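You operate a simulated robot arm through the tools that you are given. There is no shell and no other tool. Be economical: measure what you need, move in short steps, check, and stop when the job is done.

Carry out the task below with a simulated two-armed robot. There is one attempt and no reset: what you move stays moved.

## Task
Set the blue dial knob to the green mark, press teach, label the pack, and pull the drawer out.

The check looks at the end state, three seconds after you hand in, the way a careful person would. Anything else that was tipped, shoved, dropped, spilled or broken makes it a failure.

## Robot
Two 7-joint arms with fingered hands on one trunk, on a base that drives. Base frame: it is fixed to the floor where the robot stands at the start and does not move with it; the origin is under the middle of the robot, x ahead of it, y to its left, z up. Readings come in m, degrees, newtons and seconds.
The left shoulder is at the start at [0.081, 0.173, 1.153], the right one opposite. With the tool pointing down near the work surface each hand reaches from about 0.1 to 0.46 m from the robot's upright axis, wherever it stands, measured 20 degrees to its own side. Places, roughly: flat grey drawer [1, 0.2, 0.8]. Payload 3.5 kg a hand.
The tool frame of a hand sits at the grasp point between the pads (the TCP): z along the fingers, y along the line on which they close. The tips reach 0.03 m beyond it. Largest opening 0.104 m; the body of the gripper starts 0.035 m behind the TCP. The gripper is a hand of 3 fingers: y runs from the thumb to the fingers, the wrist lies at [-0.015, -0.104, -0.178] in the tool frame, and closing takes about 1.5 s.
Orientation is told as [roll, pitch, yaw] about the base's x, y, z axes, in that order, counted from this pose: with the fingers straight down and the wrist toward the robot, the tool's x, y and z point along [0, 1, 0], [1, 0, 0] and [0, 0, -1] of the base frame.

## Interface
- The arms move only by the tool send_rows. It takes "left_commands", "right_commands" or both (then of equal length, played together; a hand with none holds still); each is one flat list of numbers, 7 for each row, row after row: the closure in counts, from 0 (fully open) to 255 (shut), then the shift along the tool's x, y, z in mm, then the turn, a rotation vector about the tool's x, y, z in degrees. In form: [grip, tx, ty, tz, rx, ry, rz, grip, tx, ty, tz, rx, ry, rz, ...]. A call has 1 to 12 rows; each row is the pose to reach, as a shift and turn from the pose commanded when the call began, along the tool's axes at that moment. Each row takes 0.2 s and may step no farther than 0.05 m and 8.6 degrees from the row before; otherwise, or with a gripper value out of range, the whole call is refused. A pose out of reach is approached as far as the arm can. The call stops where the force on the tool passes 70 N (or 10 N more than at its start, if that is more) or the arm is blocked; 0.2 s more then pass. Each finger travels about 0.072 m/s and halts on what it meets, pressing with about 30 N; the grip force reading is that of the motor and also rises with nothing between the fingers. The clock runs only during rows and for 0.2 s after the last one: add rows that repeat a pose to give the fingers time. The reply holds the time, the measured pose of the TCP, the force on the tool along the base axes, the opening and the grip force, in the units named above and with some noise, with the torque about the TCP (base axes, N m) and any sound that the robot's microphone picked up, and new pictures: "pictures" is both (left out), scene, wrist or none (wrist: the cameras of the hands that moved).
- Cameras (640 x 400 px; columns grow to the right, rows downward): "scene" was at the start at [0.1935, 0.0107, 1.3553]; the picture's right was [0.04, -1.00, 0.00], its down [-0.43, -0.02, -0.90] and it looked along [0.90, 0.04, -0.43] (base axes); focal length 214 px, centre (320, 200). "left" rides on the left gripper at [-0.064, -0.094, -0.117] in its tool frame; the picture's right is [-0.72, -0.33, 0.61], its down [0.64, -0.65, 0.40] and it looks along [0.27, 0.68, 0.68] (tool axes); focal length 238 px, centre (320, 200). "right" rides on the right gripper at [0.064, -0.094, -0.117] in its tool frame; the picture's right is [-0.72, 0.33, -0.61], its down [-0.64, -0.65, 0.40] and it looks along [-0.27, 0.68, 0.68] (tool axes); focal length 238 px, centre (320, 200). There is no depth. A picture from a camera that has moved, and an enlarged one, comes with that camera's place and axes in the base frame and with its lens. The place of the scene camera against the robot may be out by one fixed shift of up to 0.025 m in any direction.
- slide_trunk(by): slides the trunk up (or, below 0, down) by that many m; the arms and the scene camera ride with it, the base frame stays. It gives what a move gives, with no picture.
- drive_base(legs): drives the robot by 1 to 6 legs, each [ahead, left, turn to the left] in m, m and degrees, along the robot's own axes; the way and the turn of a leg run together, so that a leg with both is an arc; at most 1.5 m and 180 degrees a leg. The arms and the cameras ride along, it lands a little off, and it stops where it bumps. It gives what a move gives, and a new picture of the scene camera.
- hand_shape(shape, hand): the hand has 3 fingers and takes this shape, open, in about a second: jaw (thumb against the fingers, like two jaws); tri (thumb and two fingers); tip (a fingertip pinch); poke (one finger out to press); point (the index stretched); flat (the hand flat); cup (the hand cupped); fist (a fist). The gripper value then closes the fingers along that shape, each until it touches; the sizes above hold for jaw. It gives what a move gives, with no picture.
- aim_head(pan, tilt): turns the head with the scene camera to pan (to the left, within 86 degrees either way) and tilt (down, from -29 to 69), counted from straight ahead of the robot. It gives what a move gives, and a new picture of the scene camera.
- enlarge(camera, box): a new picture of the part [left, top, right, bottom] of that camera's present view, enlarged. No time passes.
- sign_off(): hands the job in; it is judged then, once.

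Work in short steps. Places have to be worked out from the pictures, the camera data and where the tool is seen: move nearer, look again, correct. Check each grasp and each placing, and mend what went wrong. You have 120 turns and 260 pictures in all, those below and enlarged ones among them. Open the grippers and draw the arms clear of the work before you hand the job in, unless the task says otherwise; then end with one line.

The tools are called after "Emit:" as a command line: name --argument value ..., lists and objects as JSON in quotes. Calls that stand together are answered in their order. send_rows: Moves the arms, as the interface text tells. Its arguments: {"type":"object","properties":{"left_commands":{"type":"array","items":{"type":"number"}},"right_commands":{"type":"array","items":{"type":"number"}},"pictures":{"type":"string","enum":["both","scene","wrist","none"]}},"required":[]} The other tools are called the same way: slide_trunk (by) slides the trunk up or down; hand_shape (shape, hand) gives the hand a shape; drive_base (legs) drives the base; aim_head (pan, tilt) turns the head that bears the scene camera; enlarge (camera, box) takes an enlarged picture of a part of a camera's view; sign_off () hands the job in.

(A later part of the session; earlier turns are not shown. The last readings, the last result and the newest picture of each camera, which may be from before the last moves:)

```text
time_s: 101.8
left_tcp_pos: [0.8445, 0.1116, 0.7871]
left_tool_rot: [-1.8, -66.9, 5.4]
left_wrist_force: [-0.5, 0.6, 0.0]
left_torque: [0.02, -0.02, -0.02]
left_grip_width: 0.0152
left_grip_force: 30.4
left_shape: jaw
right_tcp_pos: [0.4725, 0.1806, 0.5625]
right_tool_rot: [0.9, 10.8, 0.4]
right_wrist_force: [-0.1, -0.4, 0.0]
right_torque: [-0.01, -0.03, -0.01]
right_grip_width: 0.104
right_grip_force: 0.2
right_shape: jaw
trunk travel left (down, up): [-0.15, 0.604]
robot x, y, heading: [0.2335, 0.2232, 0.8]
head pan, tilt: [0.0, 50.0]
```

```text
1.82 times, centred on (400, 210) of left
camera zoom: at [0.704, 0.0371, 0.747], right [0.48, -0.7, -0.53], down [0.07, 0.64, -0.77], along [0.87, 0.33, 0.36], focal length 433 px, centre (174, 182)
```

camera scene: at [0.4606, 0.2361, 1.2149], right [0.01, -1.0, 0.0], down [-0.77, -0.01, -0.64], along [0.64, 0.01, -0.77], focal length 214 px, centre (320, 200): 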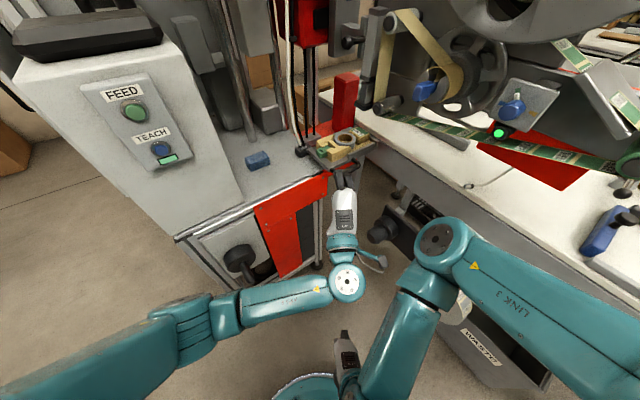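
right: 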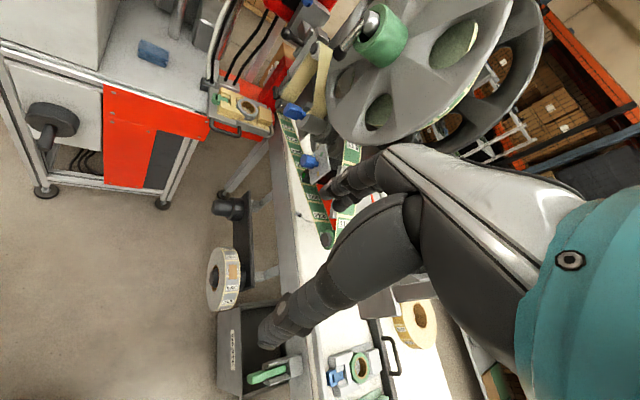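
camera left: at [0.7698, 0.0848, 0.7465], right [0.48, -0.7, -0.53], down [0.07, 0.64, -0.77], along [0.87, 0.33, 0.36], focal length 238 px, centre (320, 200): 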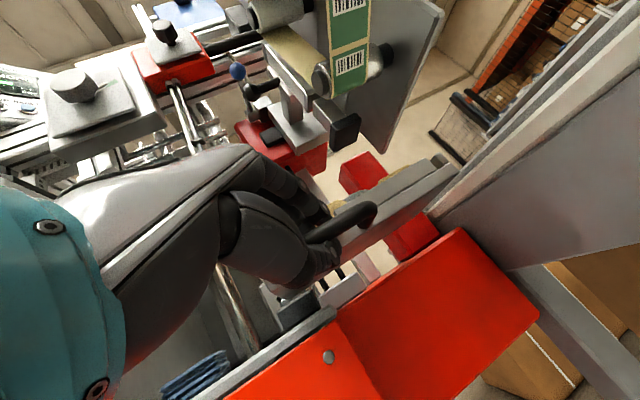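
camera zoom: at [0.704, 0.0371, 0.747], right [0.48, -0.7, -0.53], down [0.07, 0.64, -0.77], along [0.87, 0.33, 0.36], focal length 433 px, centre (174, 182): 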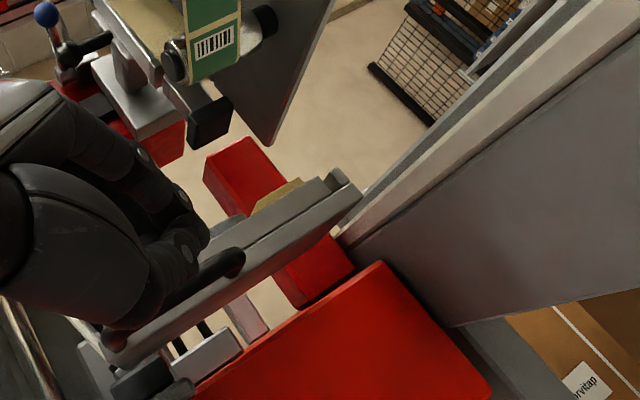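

No latch is visible; the fingers simply slid off at ~60 N. I'll hook the bar instead: raise the hand, pitch the fingers steeply down so they sit behind the bar.

Emit:
send_rows --left_commands '[200, 0, 25, -10, 0, 0, 0, 140, 0, 50, -15, 0, 0, 0, 140, 0, 74, -15, 8, 0, 0, 140, 5, 74, -10, 16, 0, 0, 140, 10, 74, 0, 24, 0, 0, 140, 15, 74, 10, 32, 0, 0, 140, 20, 74, 18, 40, 0, 0, 140, 24, 74, 25, 47, 0, 0]' --pictures "none"

Emit:
send_rows --left_commands '[140, 0, 0, 0, 0, 2.4, -6, 140, 0, 0, 0, 0, 4.8, -12, 140, 0, 0, 0, 0, 7.2, -18, 140, 0, 0, 0, 0, 9.6, -24.2]' --pictures "both"

Emit:
enlarge --camera "scene" --box '[290, 120, 390, 195]'

```text
time_s: 103.6
left_tcp_pos: [0.8959, 0.1395, 0.8455]
left_tool_rot: [-0.8, -19.7, 3.9]
left_wrist_force: [-0.9, -0.5, -0.8]
left_torque: [-0.04, 0.02, 0.02]
left_grip_width: 0.0466
left_grip_force: 0.1
left_shape: jaw
right_tcp_pos: [0.4727, 0.1785, 0.5633]
right_tool_rot: [0.8, 10.8, 0.5]
right_wrist_force: [0.2, -0.1, -0.6]
right_torque: [0.01, -0.02, -0.01]
right_grip_width: 0.1038
right_grip_force: 0.1
right_shape: jaw
trunk travel left (down, up): [-0.15, 0.604]
robot x, y, heading: [0.2306, 0.2246, 0.7]
head pan, tilt: [0.0, 50.0]
```

```text
time_s: 104.6
left_tcp_pos: [0.8965, 0.1532, 0.8461]
left_tool_rot: [0.3, -19.7, 29.8]
left_wrist_force: [-0.8, -0.2, 0.4]
left_torque: [0.0, -0.03, -0.01]
left_grip_width: 0.0466
left_grip_force: 0.1
left_shape: jaw
left hand out of reach, approached as far as the arm can: row 4
right_tcp_pos: [0.4721, 0.1791, 0.5637]
right_tool_rot: [0.9, 10.8, 0.5]
right_wrist_force: [-1.0, -0.2, 0.4]
right_torque: [0.01, 0.01, -0.03]
right_grip_width: 0.1037
right_grip_force: 0.1
right_shape: jaw
trunk travel left (down, up): [-0.15, 0.604]
robot x, y, heading: [0.2325, 0.2267, 0.5]
head pan, tilt: [0.0, 50.0]
camera scene: at [0.4606, 0.2359, 1.2149], right [0.01, -1.0, 0.0], down [-0.77, -0.01, -0.64], along [0.64, 0.01, -0.77], focal length 214 px, centre (320, 200)
camera left: at [0.8162, 0.0345, 0.9236], right [0.27, -0.67, -0.69], down [-0.73, 0.32, -0.6], along [0.62, 0.67, -0.41], focal length 238 px, centre (320, 200)
```

scene: 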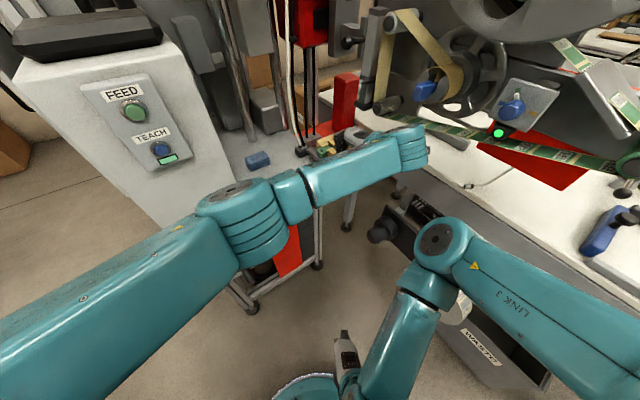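
left: 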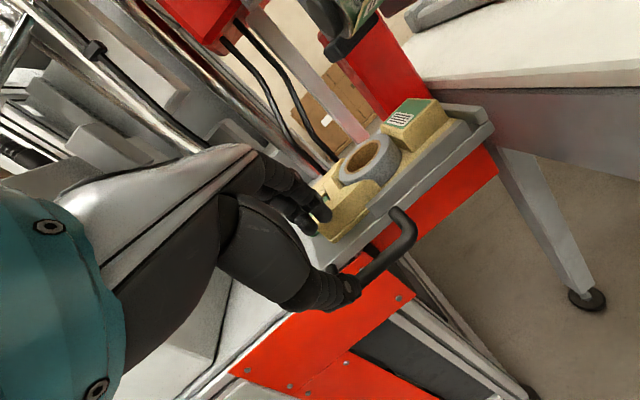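

```text
5.33 times, centred on (340, 158) of scene
camera zoom: at [0.4606, 0.2359, 1.2149], right [0.01, -1.0, 0.0], down [-0.77, -0.01, -0.64], along [0.64, 0.01, -0.77], focal length 1144 px, centre (213, 427)
```

zoom: 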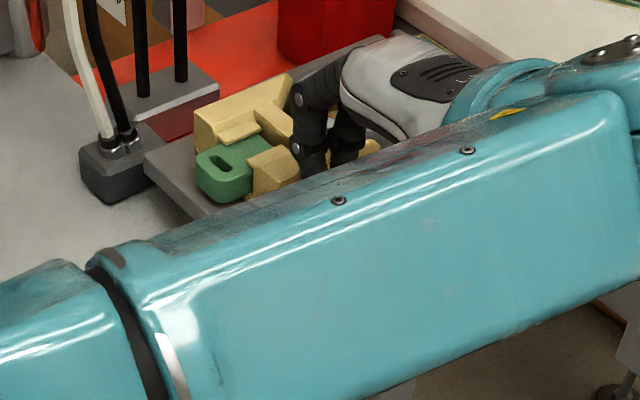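

Good hooking attitude. Shift back 20 mm so the fingers align with the gap behind the bar, then descend.

Emit:
send_rows --left_commands '[140, -10, -20, 0, 0, 0, 0, 140, -10, -20, 20, 0, 0, 0, 140, -10, -20, 35, 0, 0, 0]' --pictures "wrist"

Emit:
enlarge --camera "left" --box '[260, 150, 460, 300]'

```text
time_s: 105.4
left_tcp_pos: [0.8916, 0.1531, 0.81]
left_tool_rot: [0.1, -19.6, 29.7]
left_wrist_force: [-0.1, -0.2, 0.2]
left_torque: [0.03, -0.03, -0.01]
left_grip_width: 0.0466
left_grip_force: 0.0
left_shape: jaw
left hand out of reach, approached as far as the arm can: row 1, 2, 3
right_tcp_pos: [0.472, 0.1802, 0.5641]
right_tool_rot: [0.8, 10.8, 0.6]
right_wrist_force: [0.5, 0.0, 0.1]
right_torque: [-0.01, -0.01, -0.02]
right_grip_width: 0.1037
right_grip_force: 0.0
right_shape: jaw
trunk travel left (down, up): [-0.15, 0.604]
robot x, y, heading: [0.2335, 0.2254, 0.4]
head pan, tilt: [0.0, 50.0]
camera left: at [0.8112, 0.0339, 0.8879], right [0.27, -0.67, -0.69], down [-0.73, 0.32, -0.6], along [0.62, 0.67, -0.41], focal length 238 px, centre (320, 200)
```

left: 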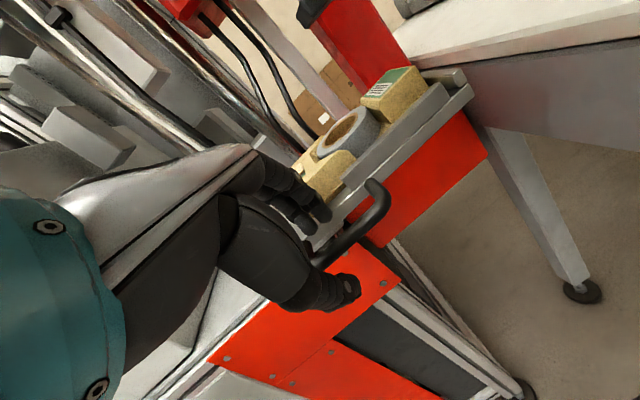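

```text
2.67 times, centred on (360, 225) of left
camera zoom: at [0.8112, 0.0339, 0.8879], right [0.27, -0.67, -0.69], down [-0.73, 0.32, -0.6], along [0.62, 0.67, -0.41], focal length 636 px, centre (213, 133)
```

zoom: 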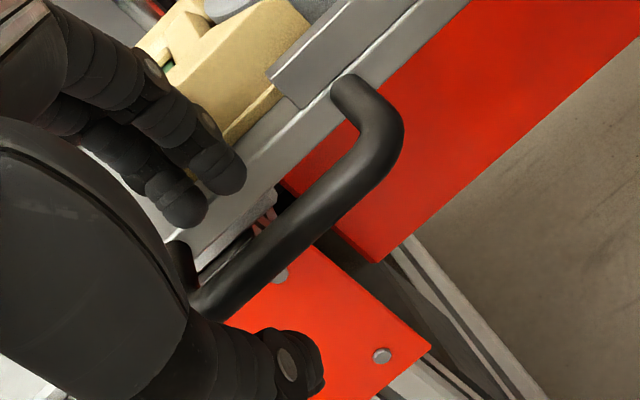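

Fingers are nearly over the gap but ~12 mm too far left, and the wrist is at its yaw limit. I'll relax yaw by 8° while shifting right 14 mm.

Emit:
send_rows --left_commands '[140, -7, 0, -5, 0, -1.35, 3.75, 140, -14, -2, -5, 0, -2.7, 7.5]' --pictures "none"

Emit:
enlarge --camera "left" --box '[260, 150, 460, 300]'

```text
time_s: 106.0
left_tcp_pos: [0.8951, 0.1389, 0.8142]
left_tool_rot: [0.2, -19.6, 21.6]
left_wrist_force: [-0.9, 0.5, 0.7]
left_torque: [0.0, 0.0, 0.0]
left_grip_width: 0.0467
left_grip_force: 0.0
left_shape: jaw
right_tcp_pos: [0.472, 0.1797, 0.5639]
right_tool_rot: [1.0, 10.8, 0.5]
right_wrist_force: [-0.3, -0.1, -0.3]
right_torque: [-0.01, -0.02, -0.01]
right_grip_width: 0.1036
right_grip_force: 0.1
right_shape: jaw
trunk travel left (down, up): [-0.15, 0.604]
robot x, y, heading: [0.2314, 0.2268, 0.5]
head pan, tilt: [0.0, 50.0]
```

```text
2.67 times, centred on (360, 225) of left
camera zoom: at [0.799, 0.0324, 0.8914], right [0.17, -0.7, -0.69], down [-0.68, 0.42, -0.6], along [0.71, 0.57, -0.41], focal length 636 px, centre (213, 133)
```

zoom: 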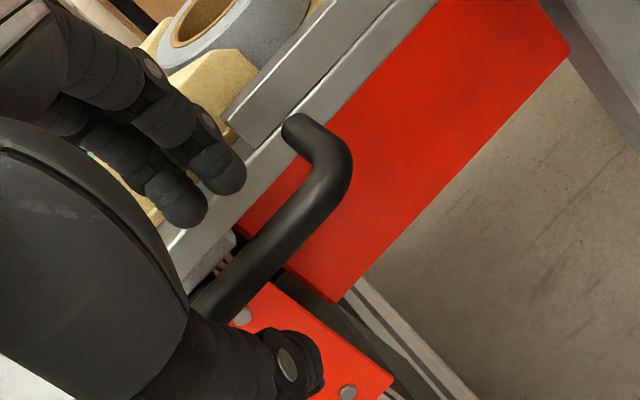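

Now laterally centred within the U. Shift +6 mm outward into the gap and descend 28 mm, watching force.

Emit:
send_rows --left_commands '[140, 0, 6, 0, 0, 0, 0, 140, 0, 6, 10, 0, 0, 0, 140, 0, 6, 20, 0, 0, 0, 140, 0, 6, 29, 0, 0, 0]' --pictures "none"

Emit:
enlarge --camera "left" --box '[260, 150, 460, 300]'

```text
time_s: 107.0
left_tcp_pos: [0.9057, 0.1411, 0.7942]
left_tool_rot: [-0.3, -20.2, 21.4]
left_wrist_force: [-14.5, -8.9, 26.4]
left_torque: [0.64, -0.83, 0.06]
left_grip_width: 0.0451
left_grip_force: 0.1
left_shape: jaw
right_tcp_pos: [0.4709, 0.1783, 0.5647]
right_tool_rot: [0.8, 10.4, 0.4]
right_wrist_force: [-0.8, 0.7, 0.1]
right_torque: [-0.03, -0.01, -0.03]
right_grip_width: 0.1042
right_grip_force: 0.0
right_shape: jaw
trunk travel left (down, up): [-0.15, 0.604]
robot x, y, heading: [0.2354, 0.2261, 0.6]
head pan, tilt: [0.0, 50.0]
```

```text
2.67 times, centred on (360, 225) of left
camera zoom: at [0.808, 0.0346, 0.8712], right [0.17, -0.71, -0.69], down [-0.67, 0.42, -0.61], along [0.72, 0.57, -0.4], focal length 636 px, centre (213, 133)
```

zoom: 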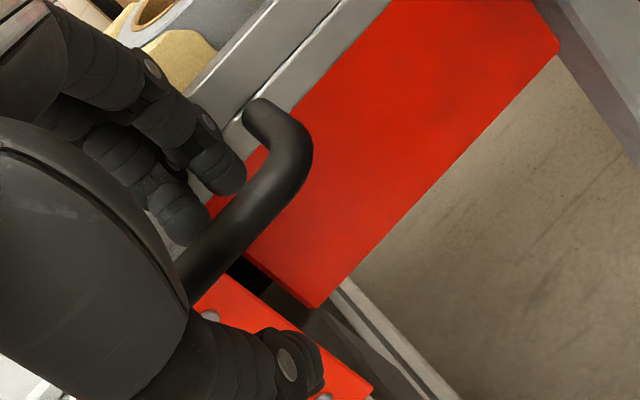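

The fingertips are catching the drawer's front edge. Lift slightly, shift back 5 mm, and descend again.

Emit:
send_rows --left_commands '[140, 0, 0, -10, 0, 0, 0, 140, 0, -5, -10, 0, 0, 0, 140, 0, -5, 0, 0, 0, 0, 140, 0, -6, 8, 0, 0, 0]' --pictures "none"

Emit:
enlarge --camera "left" --box '[260, 150, 460, 300]'

```text
time_s: 108.0
left_tcp_pos: [0.9026, 0.1387, 0.7919]
left_tool_rot: [-0.4, -20.9, 21.4]
left_wrist_force: [-19.9, -9.7, 49.2]
left_torque: [1.32, -1.79, 0.21]
left_grip_width: 0.0478
left_grip_force: 0.0
left_shape: jaw
right_tcp_pos: [0.469, 0.1799, 0.5653]
right_tool_rot: [0.8, 10.4, 0.5]
right_wrist_force: [-0.1, 0.2, 0.3]
right_torque: [0.0, -0.02, 0.01]
right_grip_width: 0.1039
right_grip_force: 0.1
right_shape: jaw
trunk travel left (down, up): [-0.15, 0.604]
robot x, y, heading: [0.2311, 0.2281, 0.5]
head pan, tilt: [0.0, 50.0]
```

```text
2.67 times, centred on (360, 225) of left
camera zoom: at [0.8038, 0.0326, 0.8661], right [0.18, -0.71, -0.68], down [-0.66, 0.42, -0.61], along [0.72, 0.57, -0.39], focal length 636 px, centre (213, 133)
```

zoom: 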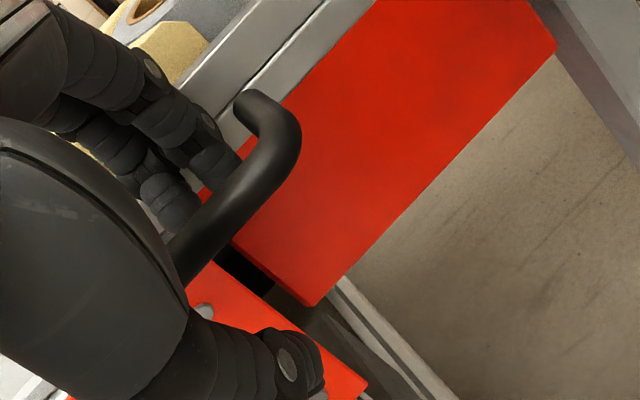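

The fingers are now seated between bar and drawer. Ease the downward push, close to wrap the bar, and pull outward.

Emit:
send_rows --left_commands '[200, 0, 1, -4, 0, 0, 0, 255, 0, 1, -4, 0, 0, 0, 255, 0, 1, -4, 0, 0, 0, 255, 0, 1, -4, 0, 0, 0, 255, -2.3, -8, -7, 0, 0, 0, 255, -4.6, -17, -10, 0, 0, 0, 255, -7, -26, -14, 0, 0, 0, 255, -9.3, -36, -17, 0, 0, 0]' --pictures "wrist"

Emit:
enlarge --camera "left" --box '[260, 150, 460, 300]'

```text
time_s: 109.8
left_tcp_pos: [0.8837, 0.1354, 0.7794]
left_tool_rot: [0.6, -20.3, 22.8]
left_wrist_force: [40.5, 26.9, 5.0]
left_torque: [-0.11, -0.05, 0.59]
left_grip_width: 0.0187
left_grip_force: 29.4
left_shape: jaw
right_tcp_pos: [0.4738, 0.1815, 0.5619]
right_tool_rot: [0.7, 11.1, 0.6]
right_wrist_force: [-0.6, -0.6, -0.1]
right_torque: [0.01, 0.0, 0.0]
right_grip_width: 0.1038
right_grip_force: 0.0
right_shape: jaw
trunk travel left (down, up): [-0.15, 0.604]
robot x, y, heading: [0.2338, 0.23, 0.6]
head pan, tilt: [0.0, 50.0]
camera left: at [0.7885, 0.0255, 0.8558], right [0.19, -0.69, -0.69], down [-0.69, 0.41, -0.6], along [0.7, 0.59, -0.4], focal length 238 px, centre (320, 200)
```

left: 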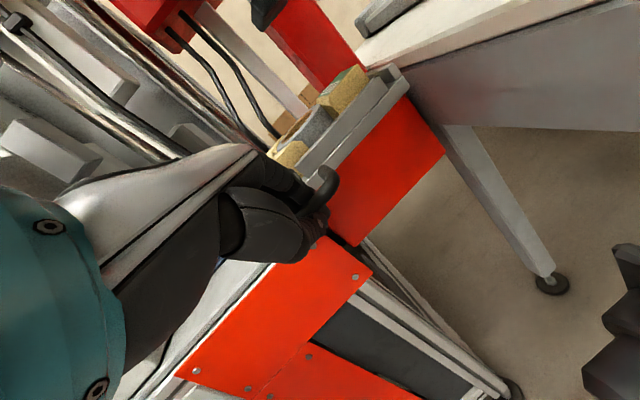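

```text
2.67 times, centred on (360, 225) of left
camera zoom: at [0.7885, 0.0255, 0.8558], right [0.19, -0.69, -0.69], down [-0.69, 0.41, -0.6], along [0.7, 0.59, -0.4], focal length 636 px, centre (213, 133)
```

zoom: 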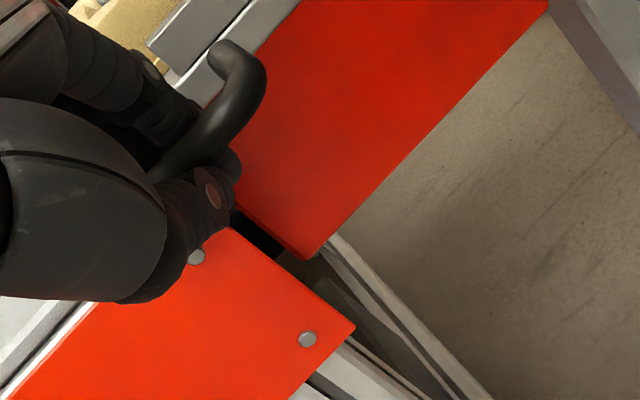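

Firm hook now, 49 N pulling. Continue pulling another 40 mm.

Emit:
send_rows --left_commands '[255, -1.2, -4.6, -1.6, 0, 0, 0, 255, -2.3, -9.2, -3.3, 0, 0, 0, 255, -4.6, -18.3, -6.6, 0, 0, 0, 255, -7, -27.5, -9.8, 0, 0, 0, 255, -9.3, -36.6, -13.1, 0, 0, 0]' --pictures "wrist"

```text
time_s: 111.0
left_tcp_pos: [0.8752, 0.1442, 0.7812]
left_tool_rot: [1.2, -21.0, 24.6]
left_wrist_force: [27.7, 22.0, 0.0]
left_torque: [-0.23, 0.01, 0.45]
left_grip_width: 0.0198
left_grip_force: 29.6
left_shape: jaw
left hand out of reach, approached as far as the arm can: row 1, 2, 3, 4, 5
right_tcp_pos: [0.4728, 0.1816, 0.5638]
right_tool_rot: [0.9, 10.8, 0.6]
right_wrist_force: [0.1, 0.2, -0.2]
right_torque: [0.02, -0.01, 0.01]
right_grip_width: 0.1039
right_grip_force: 0.0
right_shape: jaw
trunk travel left (down, up): [-0.15, 0.604]
robot x, y, heading: [0.2286, 0.2278, 0.9]
head pan, tilt: [0.0, 50.0]
stopped in row 5 (left hand): the force on the tool passed its limit (the readings are from after the stop); the commanded pose is now the measured one
camera left: at [0.784, 0.0309, 0.8543], right [0.22, -0.68, -0.7], down [-0.7, 0.4, -0.6], along [0.68, 0.62, -0.38], focal length 238 px, centre (320, 200)
```

left: 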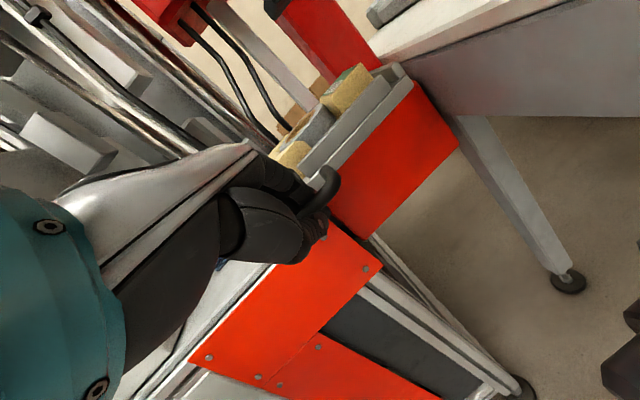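

Force passed 70 N in this arm pose. I'll try pulling with the base instead: drive 40 mm back along the drawer axis with the hook held.

Emit:
drive_base --legs '[[-0.033, -0.023, 0]]'

Emit:
aim_head --pan -20 --tilt 45

```text
time_s: 111.9
left_tcp_pos: [0.8717, 0.1568, 0.7813]
left_tool_rot: [2.0, -22.2, 26.7]
left_wrist_force: [18.2, 14.2, -0.9]
left_torque: [-0.2, -0.02, 0.29]
left_grip_width: 0.014
left_grip_force: 30.1
left_shape: jaw
right_tcp_pos: [0.4597, 0.1708, 0.5627]
right_tool_rot: [0.8, 10.8, 0.8]
right_wrist_force: [0.7, 0.2, 0.3]
right_torque: [-0.01, 0.02, 0.03]
right_grip_width: 0.104
right_grip_force: 0.0
right_shape: jaw
trunk travel left (down, up): [-0.15, 0.604]
robot x, y, heading: [0.2202, 0.2167, 1.0]
head pan, tilt: [0.0, 50.0]
stopped in leg 1: the force on the tool passed its limit (the readings are from after the stop); the commanded pose is now the measured one
camera scene: at [0.4473, 0.2279, 1.2147], right [0.02, -1.0, 0.0], down [-0.77, -0.01, -0.64], along [0.64, 0.01, -0.77], focal length 214 px, centre (320, 200)
```

scene: 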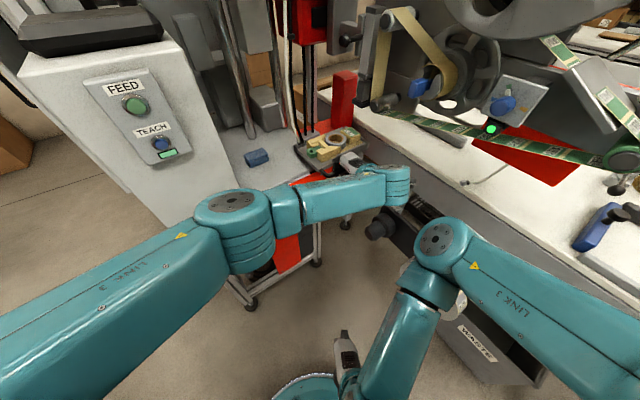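

```text
time_s: 112.7
left_tcp_pos: [0.8713, 0.1559, 0.7806]
left_tool_rot: [2.0, -22.1, 26.5]
left_wrist_force: [26.7, 20.5, 4.8]
left_torque: [-0.14, -0.14, 0.39]
left_grip_width: 0.0145
left_grip_force: 29.2
left_shape: jaw
right_tcp_pos: [0.4583, 0.1718, 0.5626]
right_tool_rot: [0.9, 10.8, 0.7]
right_wrist_force: [-0.3, -0.1, -0.7]
right_torque: [0.02, 0.0, -0.04]
right_grip_width: 0.1039
right_grip_force: 0.1
right_shape: jaw
trunk travel left (down, up): [-0.15, 0.604]
robot x, y, heading: [0.2169, 0.2131, 1.1]
head pan, tilt: [-20.0, 45.0]
camera scene: at [0.4475, 0.2001, 1.2215], right [-0.33, -0.95, 0.0], down [-0.67, 0.23, -0.71], along [0.67, -0.23, -0.71], focal length 214 px, centre (320, 200)
```

scene: 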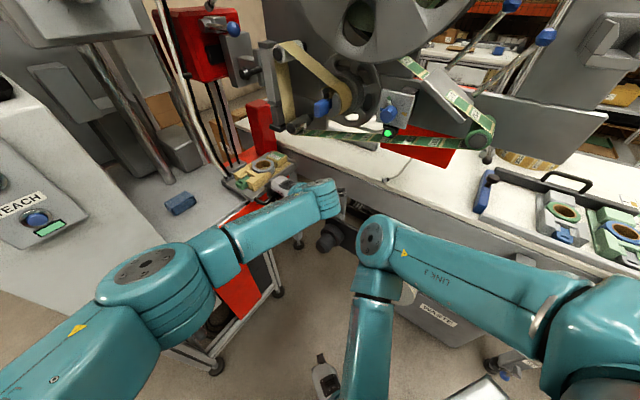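

Zoom to see whether the drawer moved relative to the red post and conveyor.

Emit:
enlarge --camera "scene" --box '[200, 130, 320, 205]'

```text
5.33 times, centred on (260, 168) of scene
camera zoom: at [0.4475, 0.2001, 1.2215], right [-0.33, -0.95, 0.0], down [-0.67, 0.23, -0.71], along [0.67, -0.23, -0.71], focal length 1144 px, centre (640, 373)
```

zoom: 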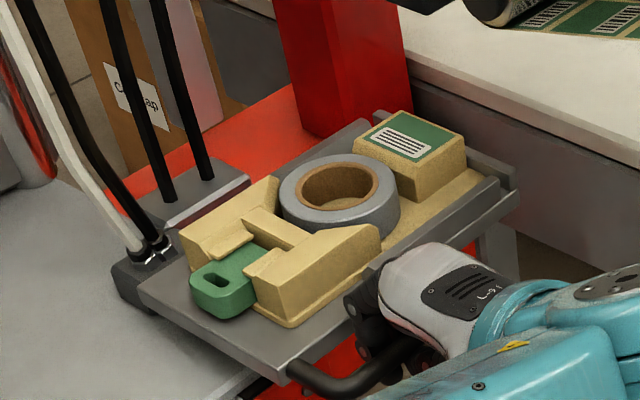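

The drawer still seems fixed. I'll release, lift the hand clear and study the drawer's mounting from close up.

Emit:
send_rows --left_commands '[140, 0, 0, 0, 0, 0, 0, 120, 0, 3, 0, 0, 0, 0, 120, 0, 0, -25, 0, 0, 0, 120, 0, -10, -55, 0, 0, 0, 120, 0, -50, -60, 0, 0, 0, 120, 0, -90, -60, 0, 0, 0]' --pictures "both"

Emit:
enlarge --camera "left" --box '[300, 80, 560, 260]'

Emit:
enlarge --camera "scene" --box '[200, 130, 320, 205]'

```text
time_s: 114.1
left_tcp_pos: [0.786, 0.1169, 0.8088]
left_tool_rot: [1.1, -22.0, 28.3]
left_wrist_force: [0.4, -0.9, 0.6]
left_torque: [0.02, -0.03, -0.01]
left_grip_width: 0.0548
left_grip_force: 0.1
left_shape: jaw
left hand out of reach, approached as far as the arm can: row 6
right_tcp_pos: [0.45, 0.166, 0.5609]
right_tool_rot: [0.5, 11.7, 0.4]
right_wrist_force: [1.2, -0.1, -0.1]
right_torque: [0.0, 0.03, 0.03]
right_grip_width: 0.1039
right_grip_force: 0.0
right_shape: jaw
trunk travel left (down, up): [-0.15, 0.604]
robot x, y, heading: [0.2159, 0.2146, 0.8]
head pan, tilt: [-20.0, 45.0]
camera scene: at [0.4455, 0.1983, 1.2218], right [-0.33, -0.94, 0.0], down [-0.67, 0.23, -0.71], along [0.67, -0.23, -0.71], focal length 214 px, centre (320, 200)
camera left: at [0.7015, -0.003, 0.8805], right [0.28, -0.66, -0.7], down [-0.71, 0.35, -0.61], along [0.65, 0.67, -0.37], focal length 238 px, centre (320, 200)
```

scene: 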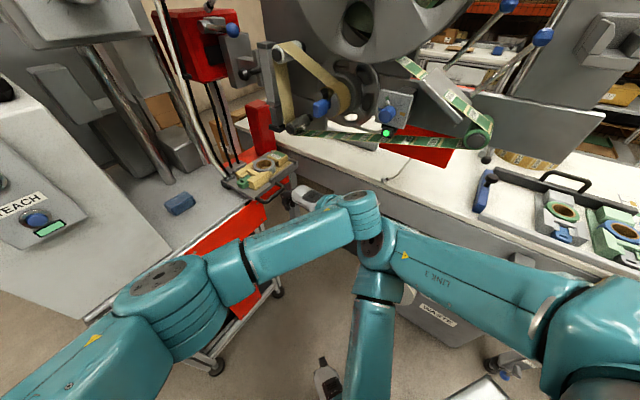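
left: 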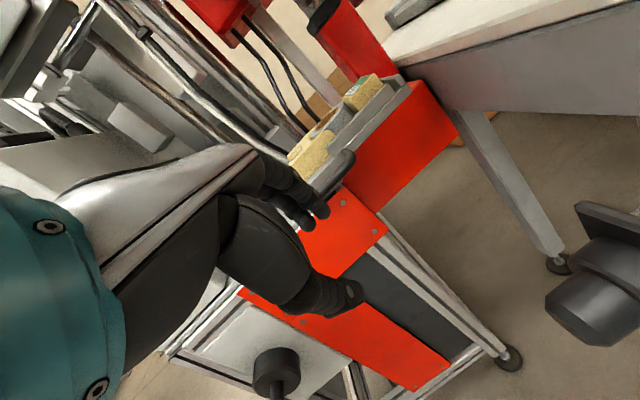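

```text
2.22 times, centred on (430, 170) of left
camera zoom: at [0.7015, -0.003, 0.8805], right [0.28, -0.66, -0.7], down [-0.71, 0.35, -0.61], along [0.65, 0.67, -0.37], focal length 530 px, centre (76, 267)
```

zoom: 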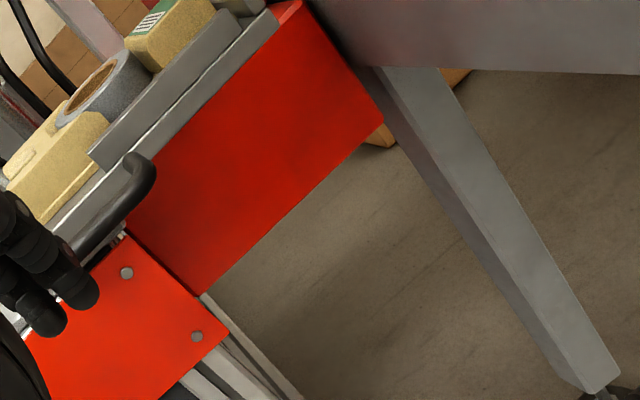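

```text
5.33 times, centred on (260, 168) of scene
camera zoom: at [0.4455, 0.1983, 1.2218], right [-0.33, -0.94, 0.0], down [-0.67, 0.23, -0.71], along [0.67, -0.23, -0.71], focal length 1144 px, centre (640, 373)
```

zoom: 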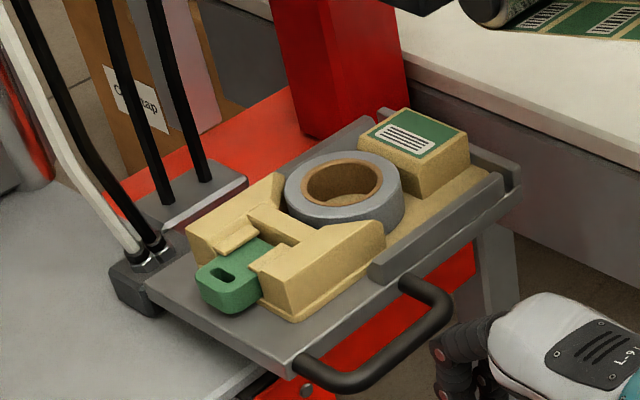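

Measurements hint the tray may have shifted ~2 cm sideways (toward the left, +v) relative to the cable block rather than outward. I'll compare with the same head pose as before.

Emit:
aim_head --pan 0 --tilt 50

Emit:
enlarge --camera "scene" --box '[290, 115, 390, 190]'

```text
time_s: 114.9
left_tcp_pos: [0.7851, 0.1162, 0.8092]
left_tool_rot: [1.1, -22.0, 28.1]
left_wrist_force: [-0.4, 0.2, 0.0]
left_torque: [-0.02, -0.01, 0.0]
left_grip_width: 0.0547
left_grip_force: 0.0
left_shape: jaw
right_tcp_pos: [0.4501, 0.166, 0.561]
right_tool_rot: [0.6, 11.6, 0.3]
right_wrist_force: [0.0, -0.4, -0.8]
right_torque: [0.01, 0.03, 0.0]
right_grip_width: 0.1039
right_grip_force: 0.1
right_shape: jaw
trunk travel left (down, up): [-0.15, 0.604]
robot x, y, heading: [0.2191, 0.2161, 1.0]
head pan, tilt: [0.0, 50.0]
camera scene: at [0.4456, 0.2258, 1.2149], right [0.01, -1.0, 0.0], down [-0.77, -0.01, -0.64], along [0.64, 0.01, -0.77], focal length 214 px, centre (320, 200)
```

scene: 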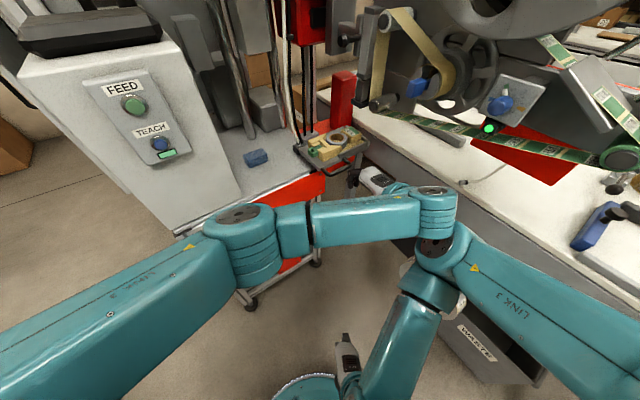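

```text
5.33 times, centred on (340, 152) of scene
camera zoom: at [0.4456, 0.2258, 1.2149], right [0.01, -1.0, 0.0], down [-0.77, -0.01, -0.64], along [0.64, 0.01, -0.77], focal length 1144 px, centre (213, 453)
```

zoom: 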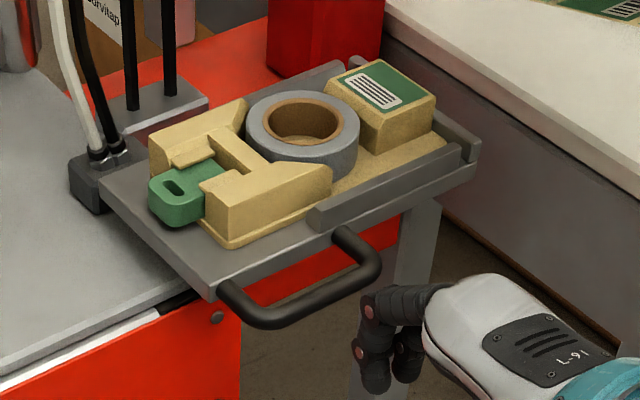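

Confirmed: the tray slid ~21 mm along +v (to the left, away from the conveyor) relative to the table screw. So the drawer's travel is to the left. I'll re-seat the fingers behind the bar: first hover above it.

Emit:
send_rows --left_commands '[140, 0, 10, -25, 0, 0, 0, 140, -2, 50, -25, 0, 0, 0, 140, -7, 93, -20, 0, 0, 0, 140, -7, 93, -2, 0, 0, 0, 140, -7, 93, 20, 0, 0, 0]' --pictures "none"

Emit:
enlarge --camera "left" --box '[260, 150, 460, 300]'

```text
time_s: 116.1
left_tcp_pos: [0.863, 0.1428, 0.8198]
left_tool_rot: [2.0, -21.9, 26.0]
left_wrist_force: [-0.1, -0.3, 1.2]
left_torque: [-0.03, 0.01, -0.03]
left_grip_width: 0.0474
left_grip_force: 0.0
left_shape: jaw
right_tcp_pos: [0.4567, 0.1688, 0.5632]
right_tool_rot: [0.9, 10.8, 0.7]
right_wrist_force: [-1.1, -1.3, 1.0]
right_torque: [-0.01, 0.01, -0.01]
right_grip_width: 0.104
right_grip_force: 0.1
right_shape: jaw
trunk travel left (down, up): [-0.15, 0.604]
robot x, y, heading: [0.218, 0.2178, 0.9]
head pan, tilt: [0.0, 50.0]
```

```text
2.67 times, centred on (360, 225) of left
camera zoom: at [0.7741, 0.024, 0.8898], right [0.25, -0.66, -0.71], down [-0.7, 0.38, -0.6], along [0.67, 0.65, -0.36], focal length 636 px, centre (213, 133)
```

zoom: 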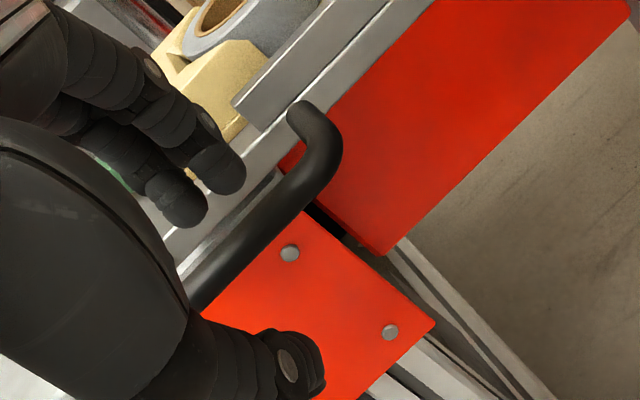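

Bar centre now ≈(0.904,0.166). Move fingers ~25 mm outward over the gap, then straight down.

Emit:
send_rows --left_commands '[140, 4, 23, 5, 0, 0, 0, 140, 4, 23, 9, 0, 0, 0, 140, 4, 18, 20, 0, 0, 0, 140, 4, 14, 29, 0, 0, 0, 140, 4, 12, 36, 0, 0, 0]' --pictures "none"

Emit:
enlarge --camera "left" --box '[260, 150, 460, 300]'

```text
time_s: 117.3
left_tcp_pos: [0.8825, 0.1578, 0.791]
left_tool_rot: [1.9, -22.0, 26.1]
left_wrist_force: [0.8, 0.4, 1.3]
left_torque: [0.06, -0.03, -0.05]
left_grip_width: 0.0471
left_grip_force: 0.1
left_shape: jaw
right_tcp_pos: [0.4566, 0.1696, 0.5638]
right_tool_rot: [0.9, 10.7, 0.7]
right_wrist_force: [-0.2, 0.2, -0.3]
right_torque: [0.0, -0.02, -0.02]
right_grip_width: 0.1037
right_grip_force: 0.0
right_shape: jaw
trunk travel left (down, up): [-0.15, 0.604]
robot x, y, heading: [0.2153, 0.2175, 0.9]
head pan, tilt: [0.0, 50.0]
```

```text
2.67 times, centred on (360, 225) of left
camera zoom: at [0.7939, 0.0399, 0.8609], right [0.25, -0.66, -0.71], down [-0.7, 0.38, -0.6], along [0.67, 0.65, -0.37], focal length 636 px, centre (213, 133)
```

zoom: 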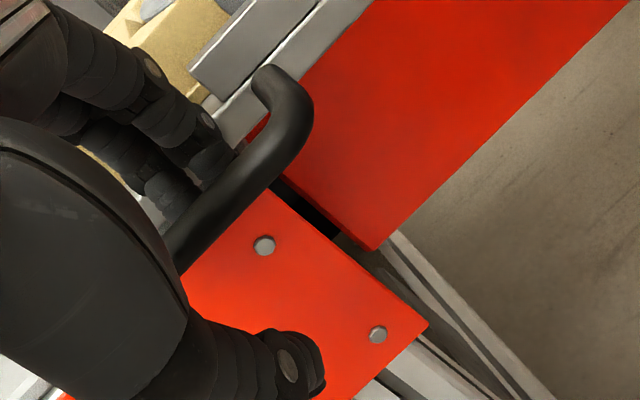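

Seated cleanly with no force. Close lightly around the bar and pull 60 mm to the left (+v).

Emit:
send_rows --left_commands '[220, 0, 0, 0, 0, 0, 0, 255, 0, 0, 0, 0, 0, 0, 255, 0, 0, 0, 0, 0, 0, 255, 15, -2, -1, 0, 0, 0, 255, 30, -4, -2, 0, 0, 0, 255, 45, -7, -3, 0, 0, 0, 255, 60, -9, -4, 0, 0, 0]' --pictures "both"

Emit:
enlarge --camera "scene" --box '[280, 115, 380, 190]'

```text
time_s: 118.9
left_tcp_pos: [0.8486, 0.207, 0.7881]
left_tool_rot: [2.1, -21.7, 26.0]
left_wrist_force: [1.8, 2.1, -16.0]
left_torque: [-0.1, 0.19, 0.06]
left_grip_width: 0.0
left_grip_force: 30.3
left_shape: jaw
right_tcp_pos: [0.4569, 0.1684, 0.5647]
right_tool_rot: [0.9, 10.9, 0.7]
right_wrist_force: [0.1, -0.4, -0.3]
right_torque: [-0.02, 0.01, -0.01]
right_grip_width: 0.1041
right_grip_force: 0.1
right_shape: jaw
trunk travel left (down, up): [-0.15, 0.604]
robot x, y, heading: [0.2191, 0.216, 0.8]
head pan, tilt: [0.0, 50.0]
camera scene: at [0.4473, 0.2261, 1.2144], right [0.02, -1.0, 0.0], down [-0.77, -0.01, -0.64], along [0.64, 0.01, -0.77], focal length 214 px, centre (320, 200)
camera left: at [0.7599, 0.0893, 0.8591], right [0.25, -0.66, -0.71], down [-0.71, 0.38, -0.59], along [0.66, 0.65, -0.37], focal length 238 px, centre (320, 200)
```

scene: 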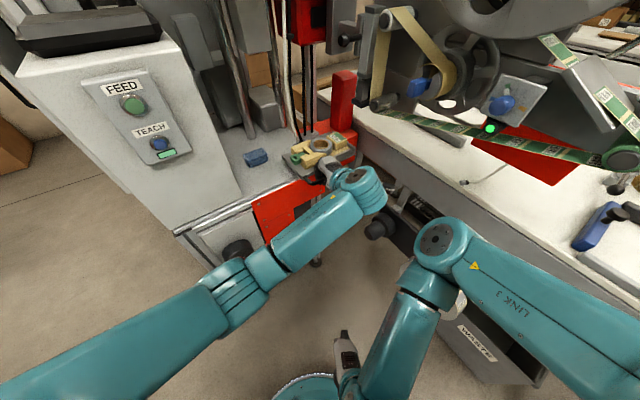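
left: 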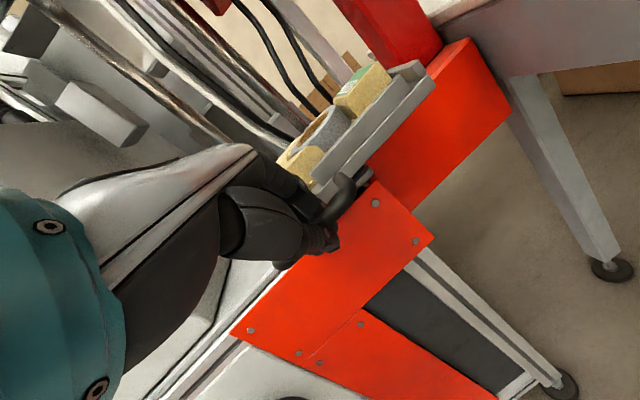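

```text
5.33 times, centred on (330, 152) of scene
camera zoom: at [0.4473, 0.2261, 1.2144], right [0.02, -1.0, 0.0], down [-0.77, -0.01, -0.64], along [0.64, 0.01, -0.77], focal length 1144 px, centre (267, 453)
```

zoom: 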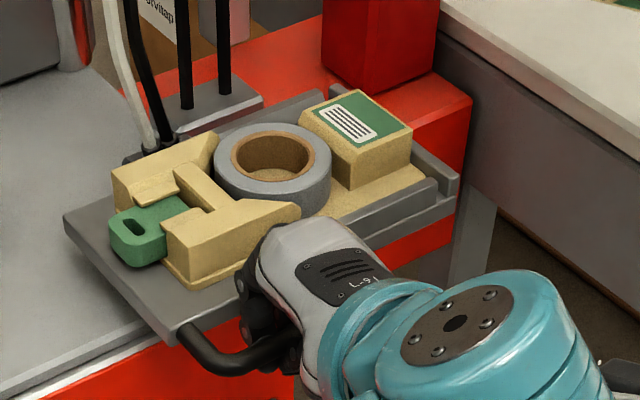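

The drawer slides left freely. Continue 90 mm.

Emit:
send_rows --left_commands '[255, 20, -3, -1, 0, 0, 0, 255, 40, -6, -2, 0, 0, 0, 255, 60, -9, -4, 0, 0, 0, 255, 75, -11, -5, 0, 0, 0, 255, 90, -13, -5, 0, 0, 0]' --pictures "none"

Emit:
enlarge --camera "scene" --box '[240, 100, 400, 220]'

```text
time_s: 120.1
left_tcp_pos: [0.793, 0.2844, 0.7907]
left_tool_rot: [2.3, -21.3, 25.8]
left_wrist_force: [3.8, 3.1, -33.5]
left_torque: [-0.25, 0.37, 0.02]
left_grip_width: 0.0
left_grip_force: 30.5
left_shape: jaw
right_tcp_pos: [0.4581, 0.1691, 0.562]
right_tool_rot: [0.8, 10.9, 0.8]
right_wrist_force: [-0.1, -0.2, -0.5]
right_torque: [0.05, -0.03, 0.0]
right_grip_width: 0.1041
right_grip_force: 0.1
right_shape: jaw
trunk travel left (down, up): [-0.15, 0.604]
robot x, y, heading: [0.2182, 0.2186, 0.7]
head pan, tilt: [0.0, 50.0]
```

```text
3.33 times, centred on (320, 160) of scene
camera zoom: at [0.4488, 0.2265, 1.214], right [0.02, -1.0, 0.0], down [-0.77, -0.01, -0.64], along [0.64, 0.01, -0.77], focal length 715 px, centre (320, 333)
```

zoom: 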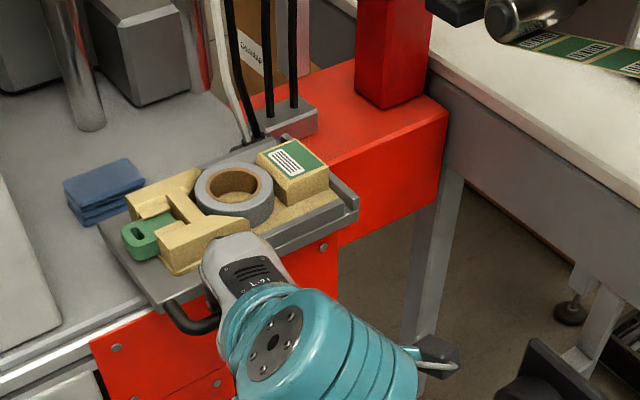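

The drawer has travelled ~165 mm and is close to the blue cloth on the table. I'll zoom to check the gap.

Emit:
enlarge --camera "scene" --box '[250, 140, 310, 185]'

```text
8.89 times, centred on (280, 162) of scene
camera zoom: at [0.4488, 0.2265, 1.214], right [0.02, -1.0, 0.0], down [-0.77, -0.01, -0.64], along [0.64, 0.01, -0.77], focal length 1906 px, centre (676, 533)
```

zoom: 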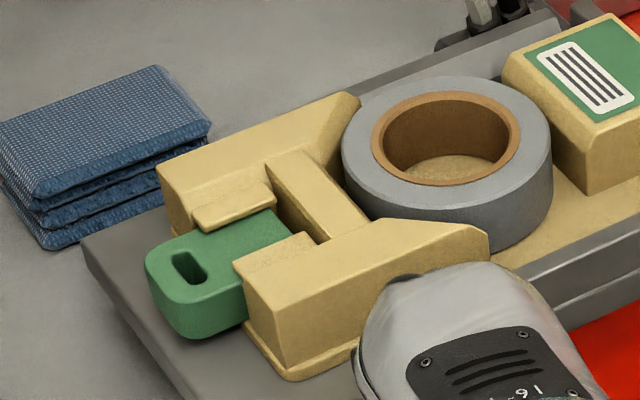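

The plate passes in front of the cloth with roughly 15 mm clearance and the cloth hasn't moved. No end-stop force yet; continue gently 30 mm, easing the vertical load.

Emit:
send_rows --left_commands '[255, 0, 1, 4, 0, 0, 0, 255, 10, 0, 4, 0, 0, 0, 255, 20, -2, 4, 0, 0, 0, 255, 30, -3, 4, 0, 0, 0]' --pictures "none"

Emit:
enlarge --camera "scene" --box '[240, 130, 340, 205]'

```text
time_s: 121.1
left_tcp_pos: [0.7783, 0.3086, 0.7896]
left_tool_rot: [2.1, -21.7, 25.9]
left_wrist_force: [-6.4, -4.7, -23.1]
left_torque: [-0.23, 0.28, 0.01]
left_grip_width: 0.0
left_grip_force: 30.0
left_shape: jaw
right_tcp_pos: [0.4559, 0.1698, 0.5635]
right_tool_rot: [0.9, 10.8, 0.7]
right_wrist_force: [-0.4, -1.5, -0.1]
right_torque: [-0.01, 0.03, 0.0]
right_grip_width: 0.1043
right_grip_force: 0.0
right_shape: jaw
trunk travel left (down, up): [-0.15, 0.604]
robot x, y, heading: [0.2188, 0.2153, 1.0]
head pan, tilt: [0.0, 50.0]
```

```text
5.33 times, centred on (290, 168) of scene
camera zoom: at [0.4468, 0.2257, 1.2146], right [0.02, -1.0, 0.0], down [-0.77, -0.01, -0.64], along [0.64, 0.01, -0.77], focal length 1144 px, centre (480, 373)
```

zoom: 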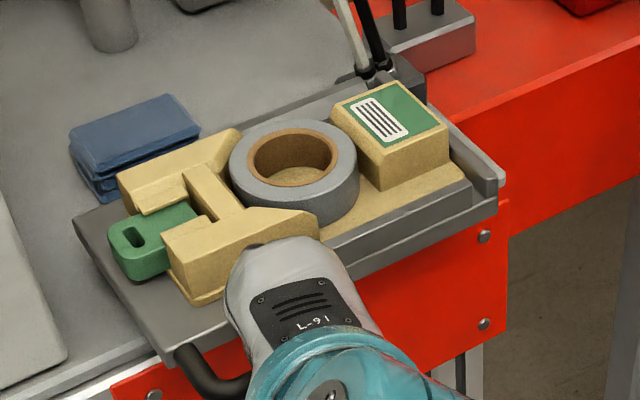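

Still moving freely at ~190 mm travel; about 4 cm remain to the FEED/TEACH box. Try another 15 mm to find the end stop.

Emit:
send_rows --left_commands '[255, 5, -1, 1, 0, 0, 0, 255, 10, -2, 1, 0, 0, 0, 255, 15, -2, 1, 0, 0, 0, 255, 15, -2, 1, 0, 0, 0]' --pictures "none"

Emit:
enlarge --camera "scene" --box '[240, 130, 340, 205]'

```text
time_s: 122.1
left_tcp_pos: [0.7706, 0.3202, 0.7886]
left_tool_rot: [1.9, -21.6, 26.1]
left_wrist_force: [-9.6, -6.0, -21.4]
left_torque: [-0.18, 0.31, -0.02]
left_grip_width: 0.0
left_grip_force: 30.0
left_shape: jaw
right_tcp_pos: [0.4574, 0.1688, 0.5629]
right_tool_rot: [0.9, 10.8, 0.7]
right_wrist_force: [-0.4, -0.3, 0.6]
right_torque: [0.04, 0.0, -0.03]
right_grip_width: 0.1042
right_grip_force: 0.1
right_shape: jaw
trunk travel left (down, up): [-0.15, 0.604]
robot x, y, heading: [0.2184, 0.2175, 0.8]
head pan, tilt: [0.0, 50.0]
```

```text
5.33 times, centred on (290, 168) of scene
camera zoom: at [0.4463, 0.2256, 1.2147], right [0.02, -1.0, 0.0], down [-0.77, -0.01, -0.64], along [0.64, 0.01, -0.77], focal length 1144 px, centre (480, 373)
```

zoom: 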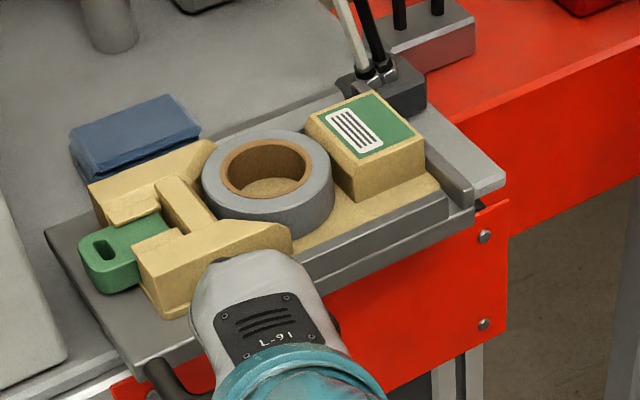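

By the label's position the drawer has travelled ~220 mm, just short of the box; that's fully out. Release and lift the hand clear.

Emit:
send_rows --left_commands '[200, 0, 0, 0, 0, 0, 0, 150, 0, 0, 0, 0, 0, 0, 140, -6, 0, 0, 0, 0, 0, 140, -6, 6, -15, 0, 0, 0, 140, -6, 14, -35, 0, 0, 0, 140, -6, 20, -55, 0, 0, 0, 140, -6, -10, -65, 0, 0, 0, 140, -6, -50, -75, 0, 0, 0]' --pictures "both"

Emit:
enlarge --camera "scene" --box '[240, 110, 380, 210]'

```text
time_s: 123.6
left_tcp_pos: [0.7748, 0.3621, 0.8363]
left_tool_rot: [10.2, -26.6, 25.2]
left_wrist_force: [0.2, -0.1, -1.1]
left_torque: [0.01, 0.0, 0.03]
left_grip_width: 0.0468
left_grip_force: 0.0
left_shape: jaw
right_tcp_pos: [0.4571, 0.1689, 0.563]
right_tool_rot: [0.9, 10.6, 0.6]
right_wrist_force: [0.1, -1.0, 0.6]
right_torque: [0.02, 0.04, -0.02]
right_grip_width: 0.104
right_grip_force: 0.0
right_shape: jaw
trunk travel left (down, up): [-0.15, 0.604]
robot x, y, heading: [0.2121, 0.2135, 0.8]
head pan, tilt: [0.0, 50.0]
stopped in row 7 (left hand): the arm was blocked; the commanded pose is now the measured one
camera scene: at [0.4457, 0.226, 1.2148], right [0.02, -1.0, 0.0], down [-0.77, -0.01, -0.64], along [0.64, 0.01, -0.77], focal length 214 px, centre (320, 200)
camera left: at [0.6913, 0.2307, 0.8859], right [0.29, -0.53, -0.8], down [-0.71, 0.44, -0.55], along [0.64, 0.73, -0.25], focal length 238 px, centre (320, 200)
```

scene: 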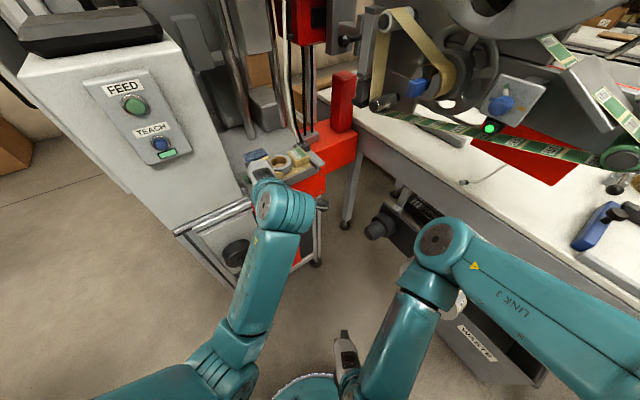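
left: 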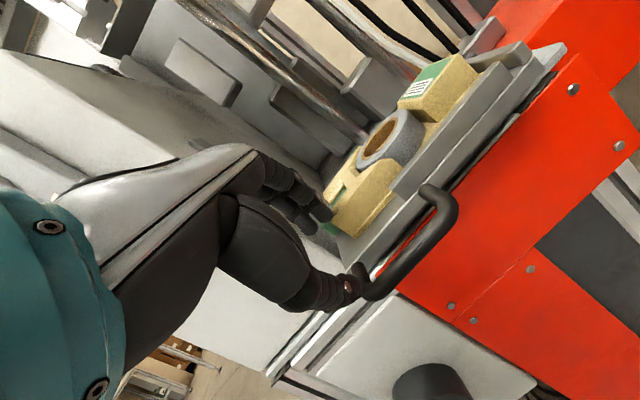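

```text
4.00 times, centred on (310, 160) of scene
camera zoom: at [0.4457, 0.226, 1.2148], right [0.02, -1.0, 0.0], down [-0.77, -0.01, -0.64], along [0.64, 0.01, -0.77], focal length 858 px, centre (360, 360)
```

zoom: 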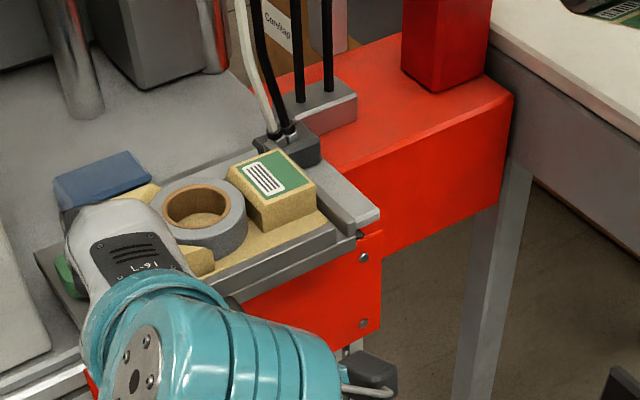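

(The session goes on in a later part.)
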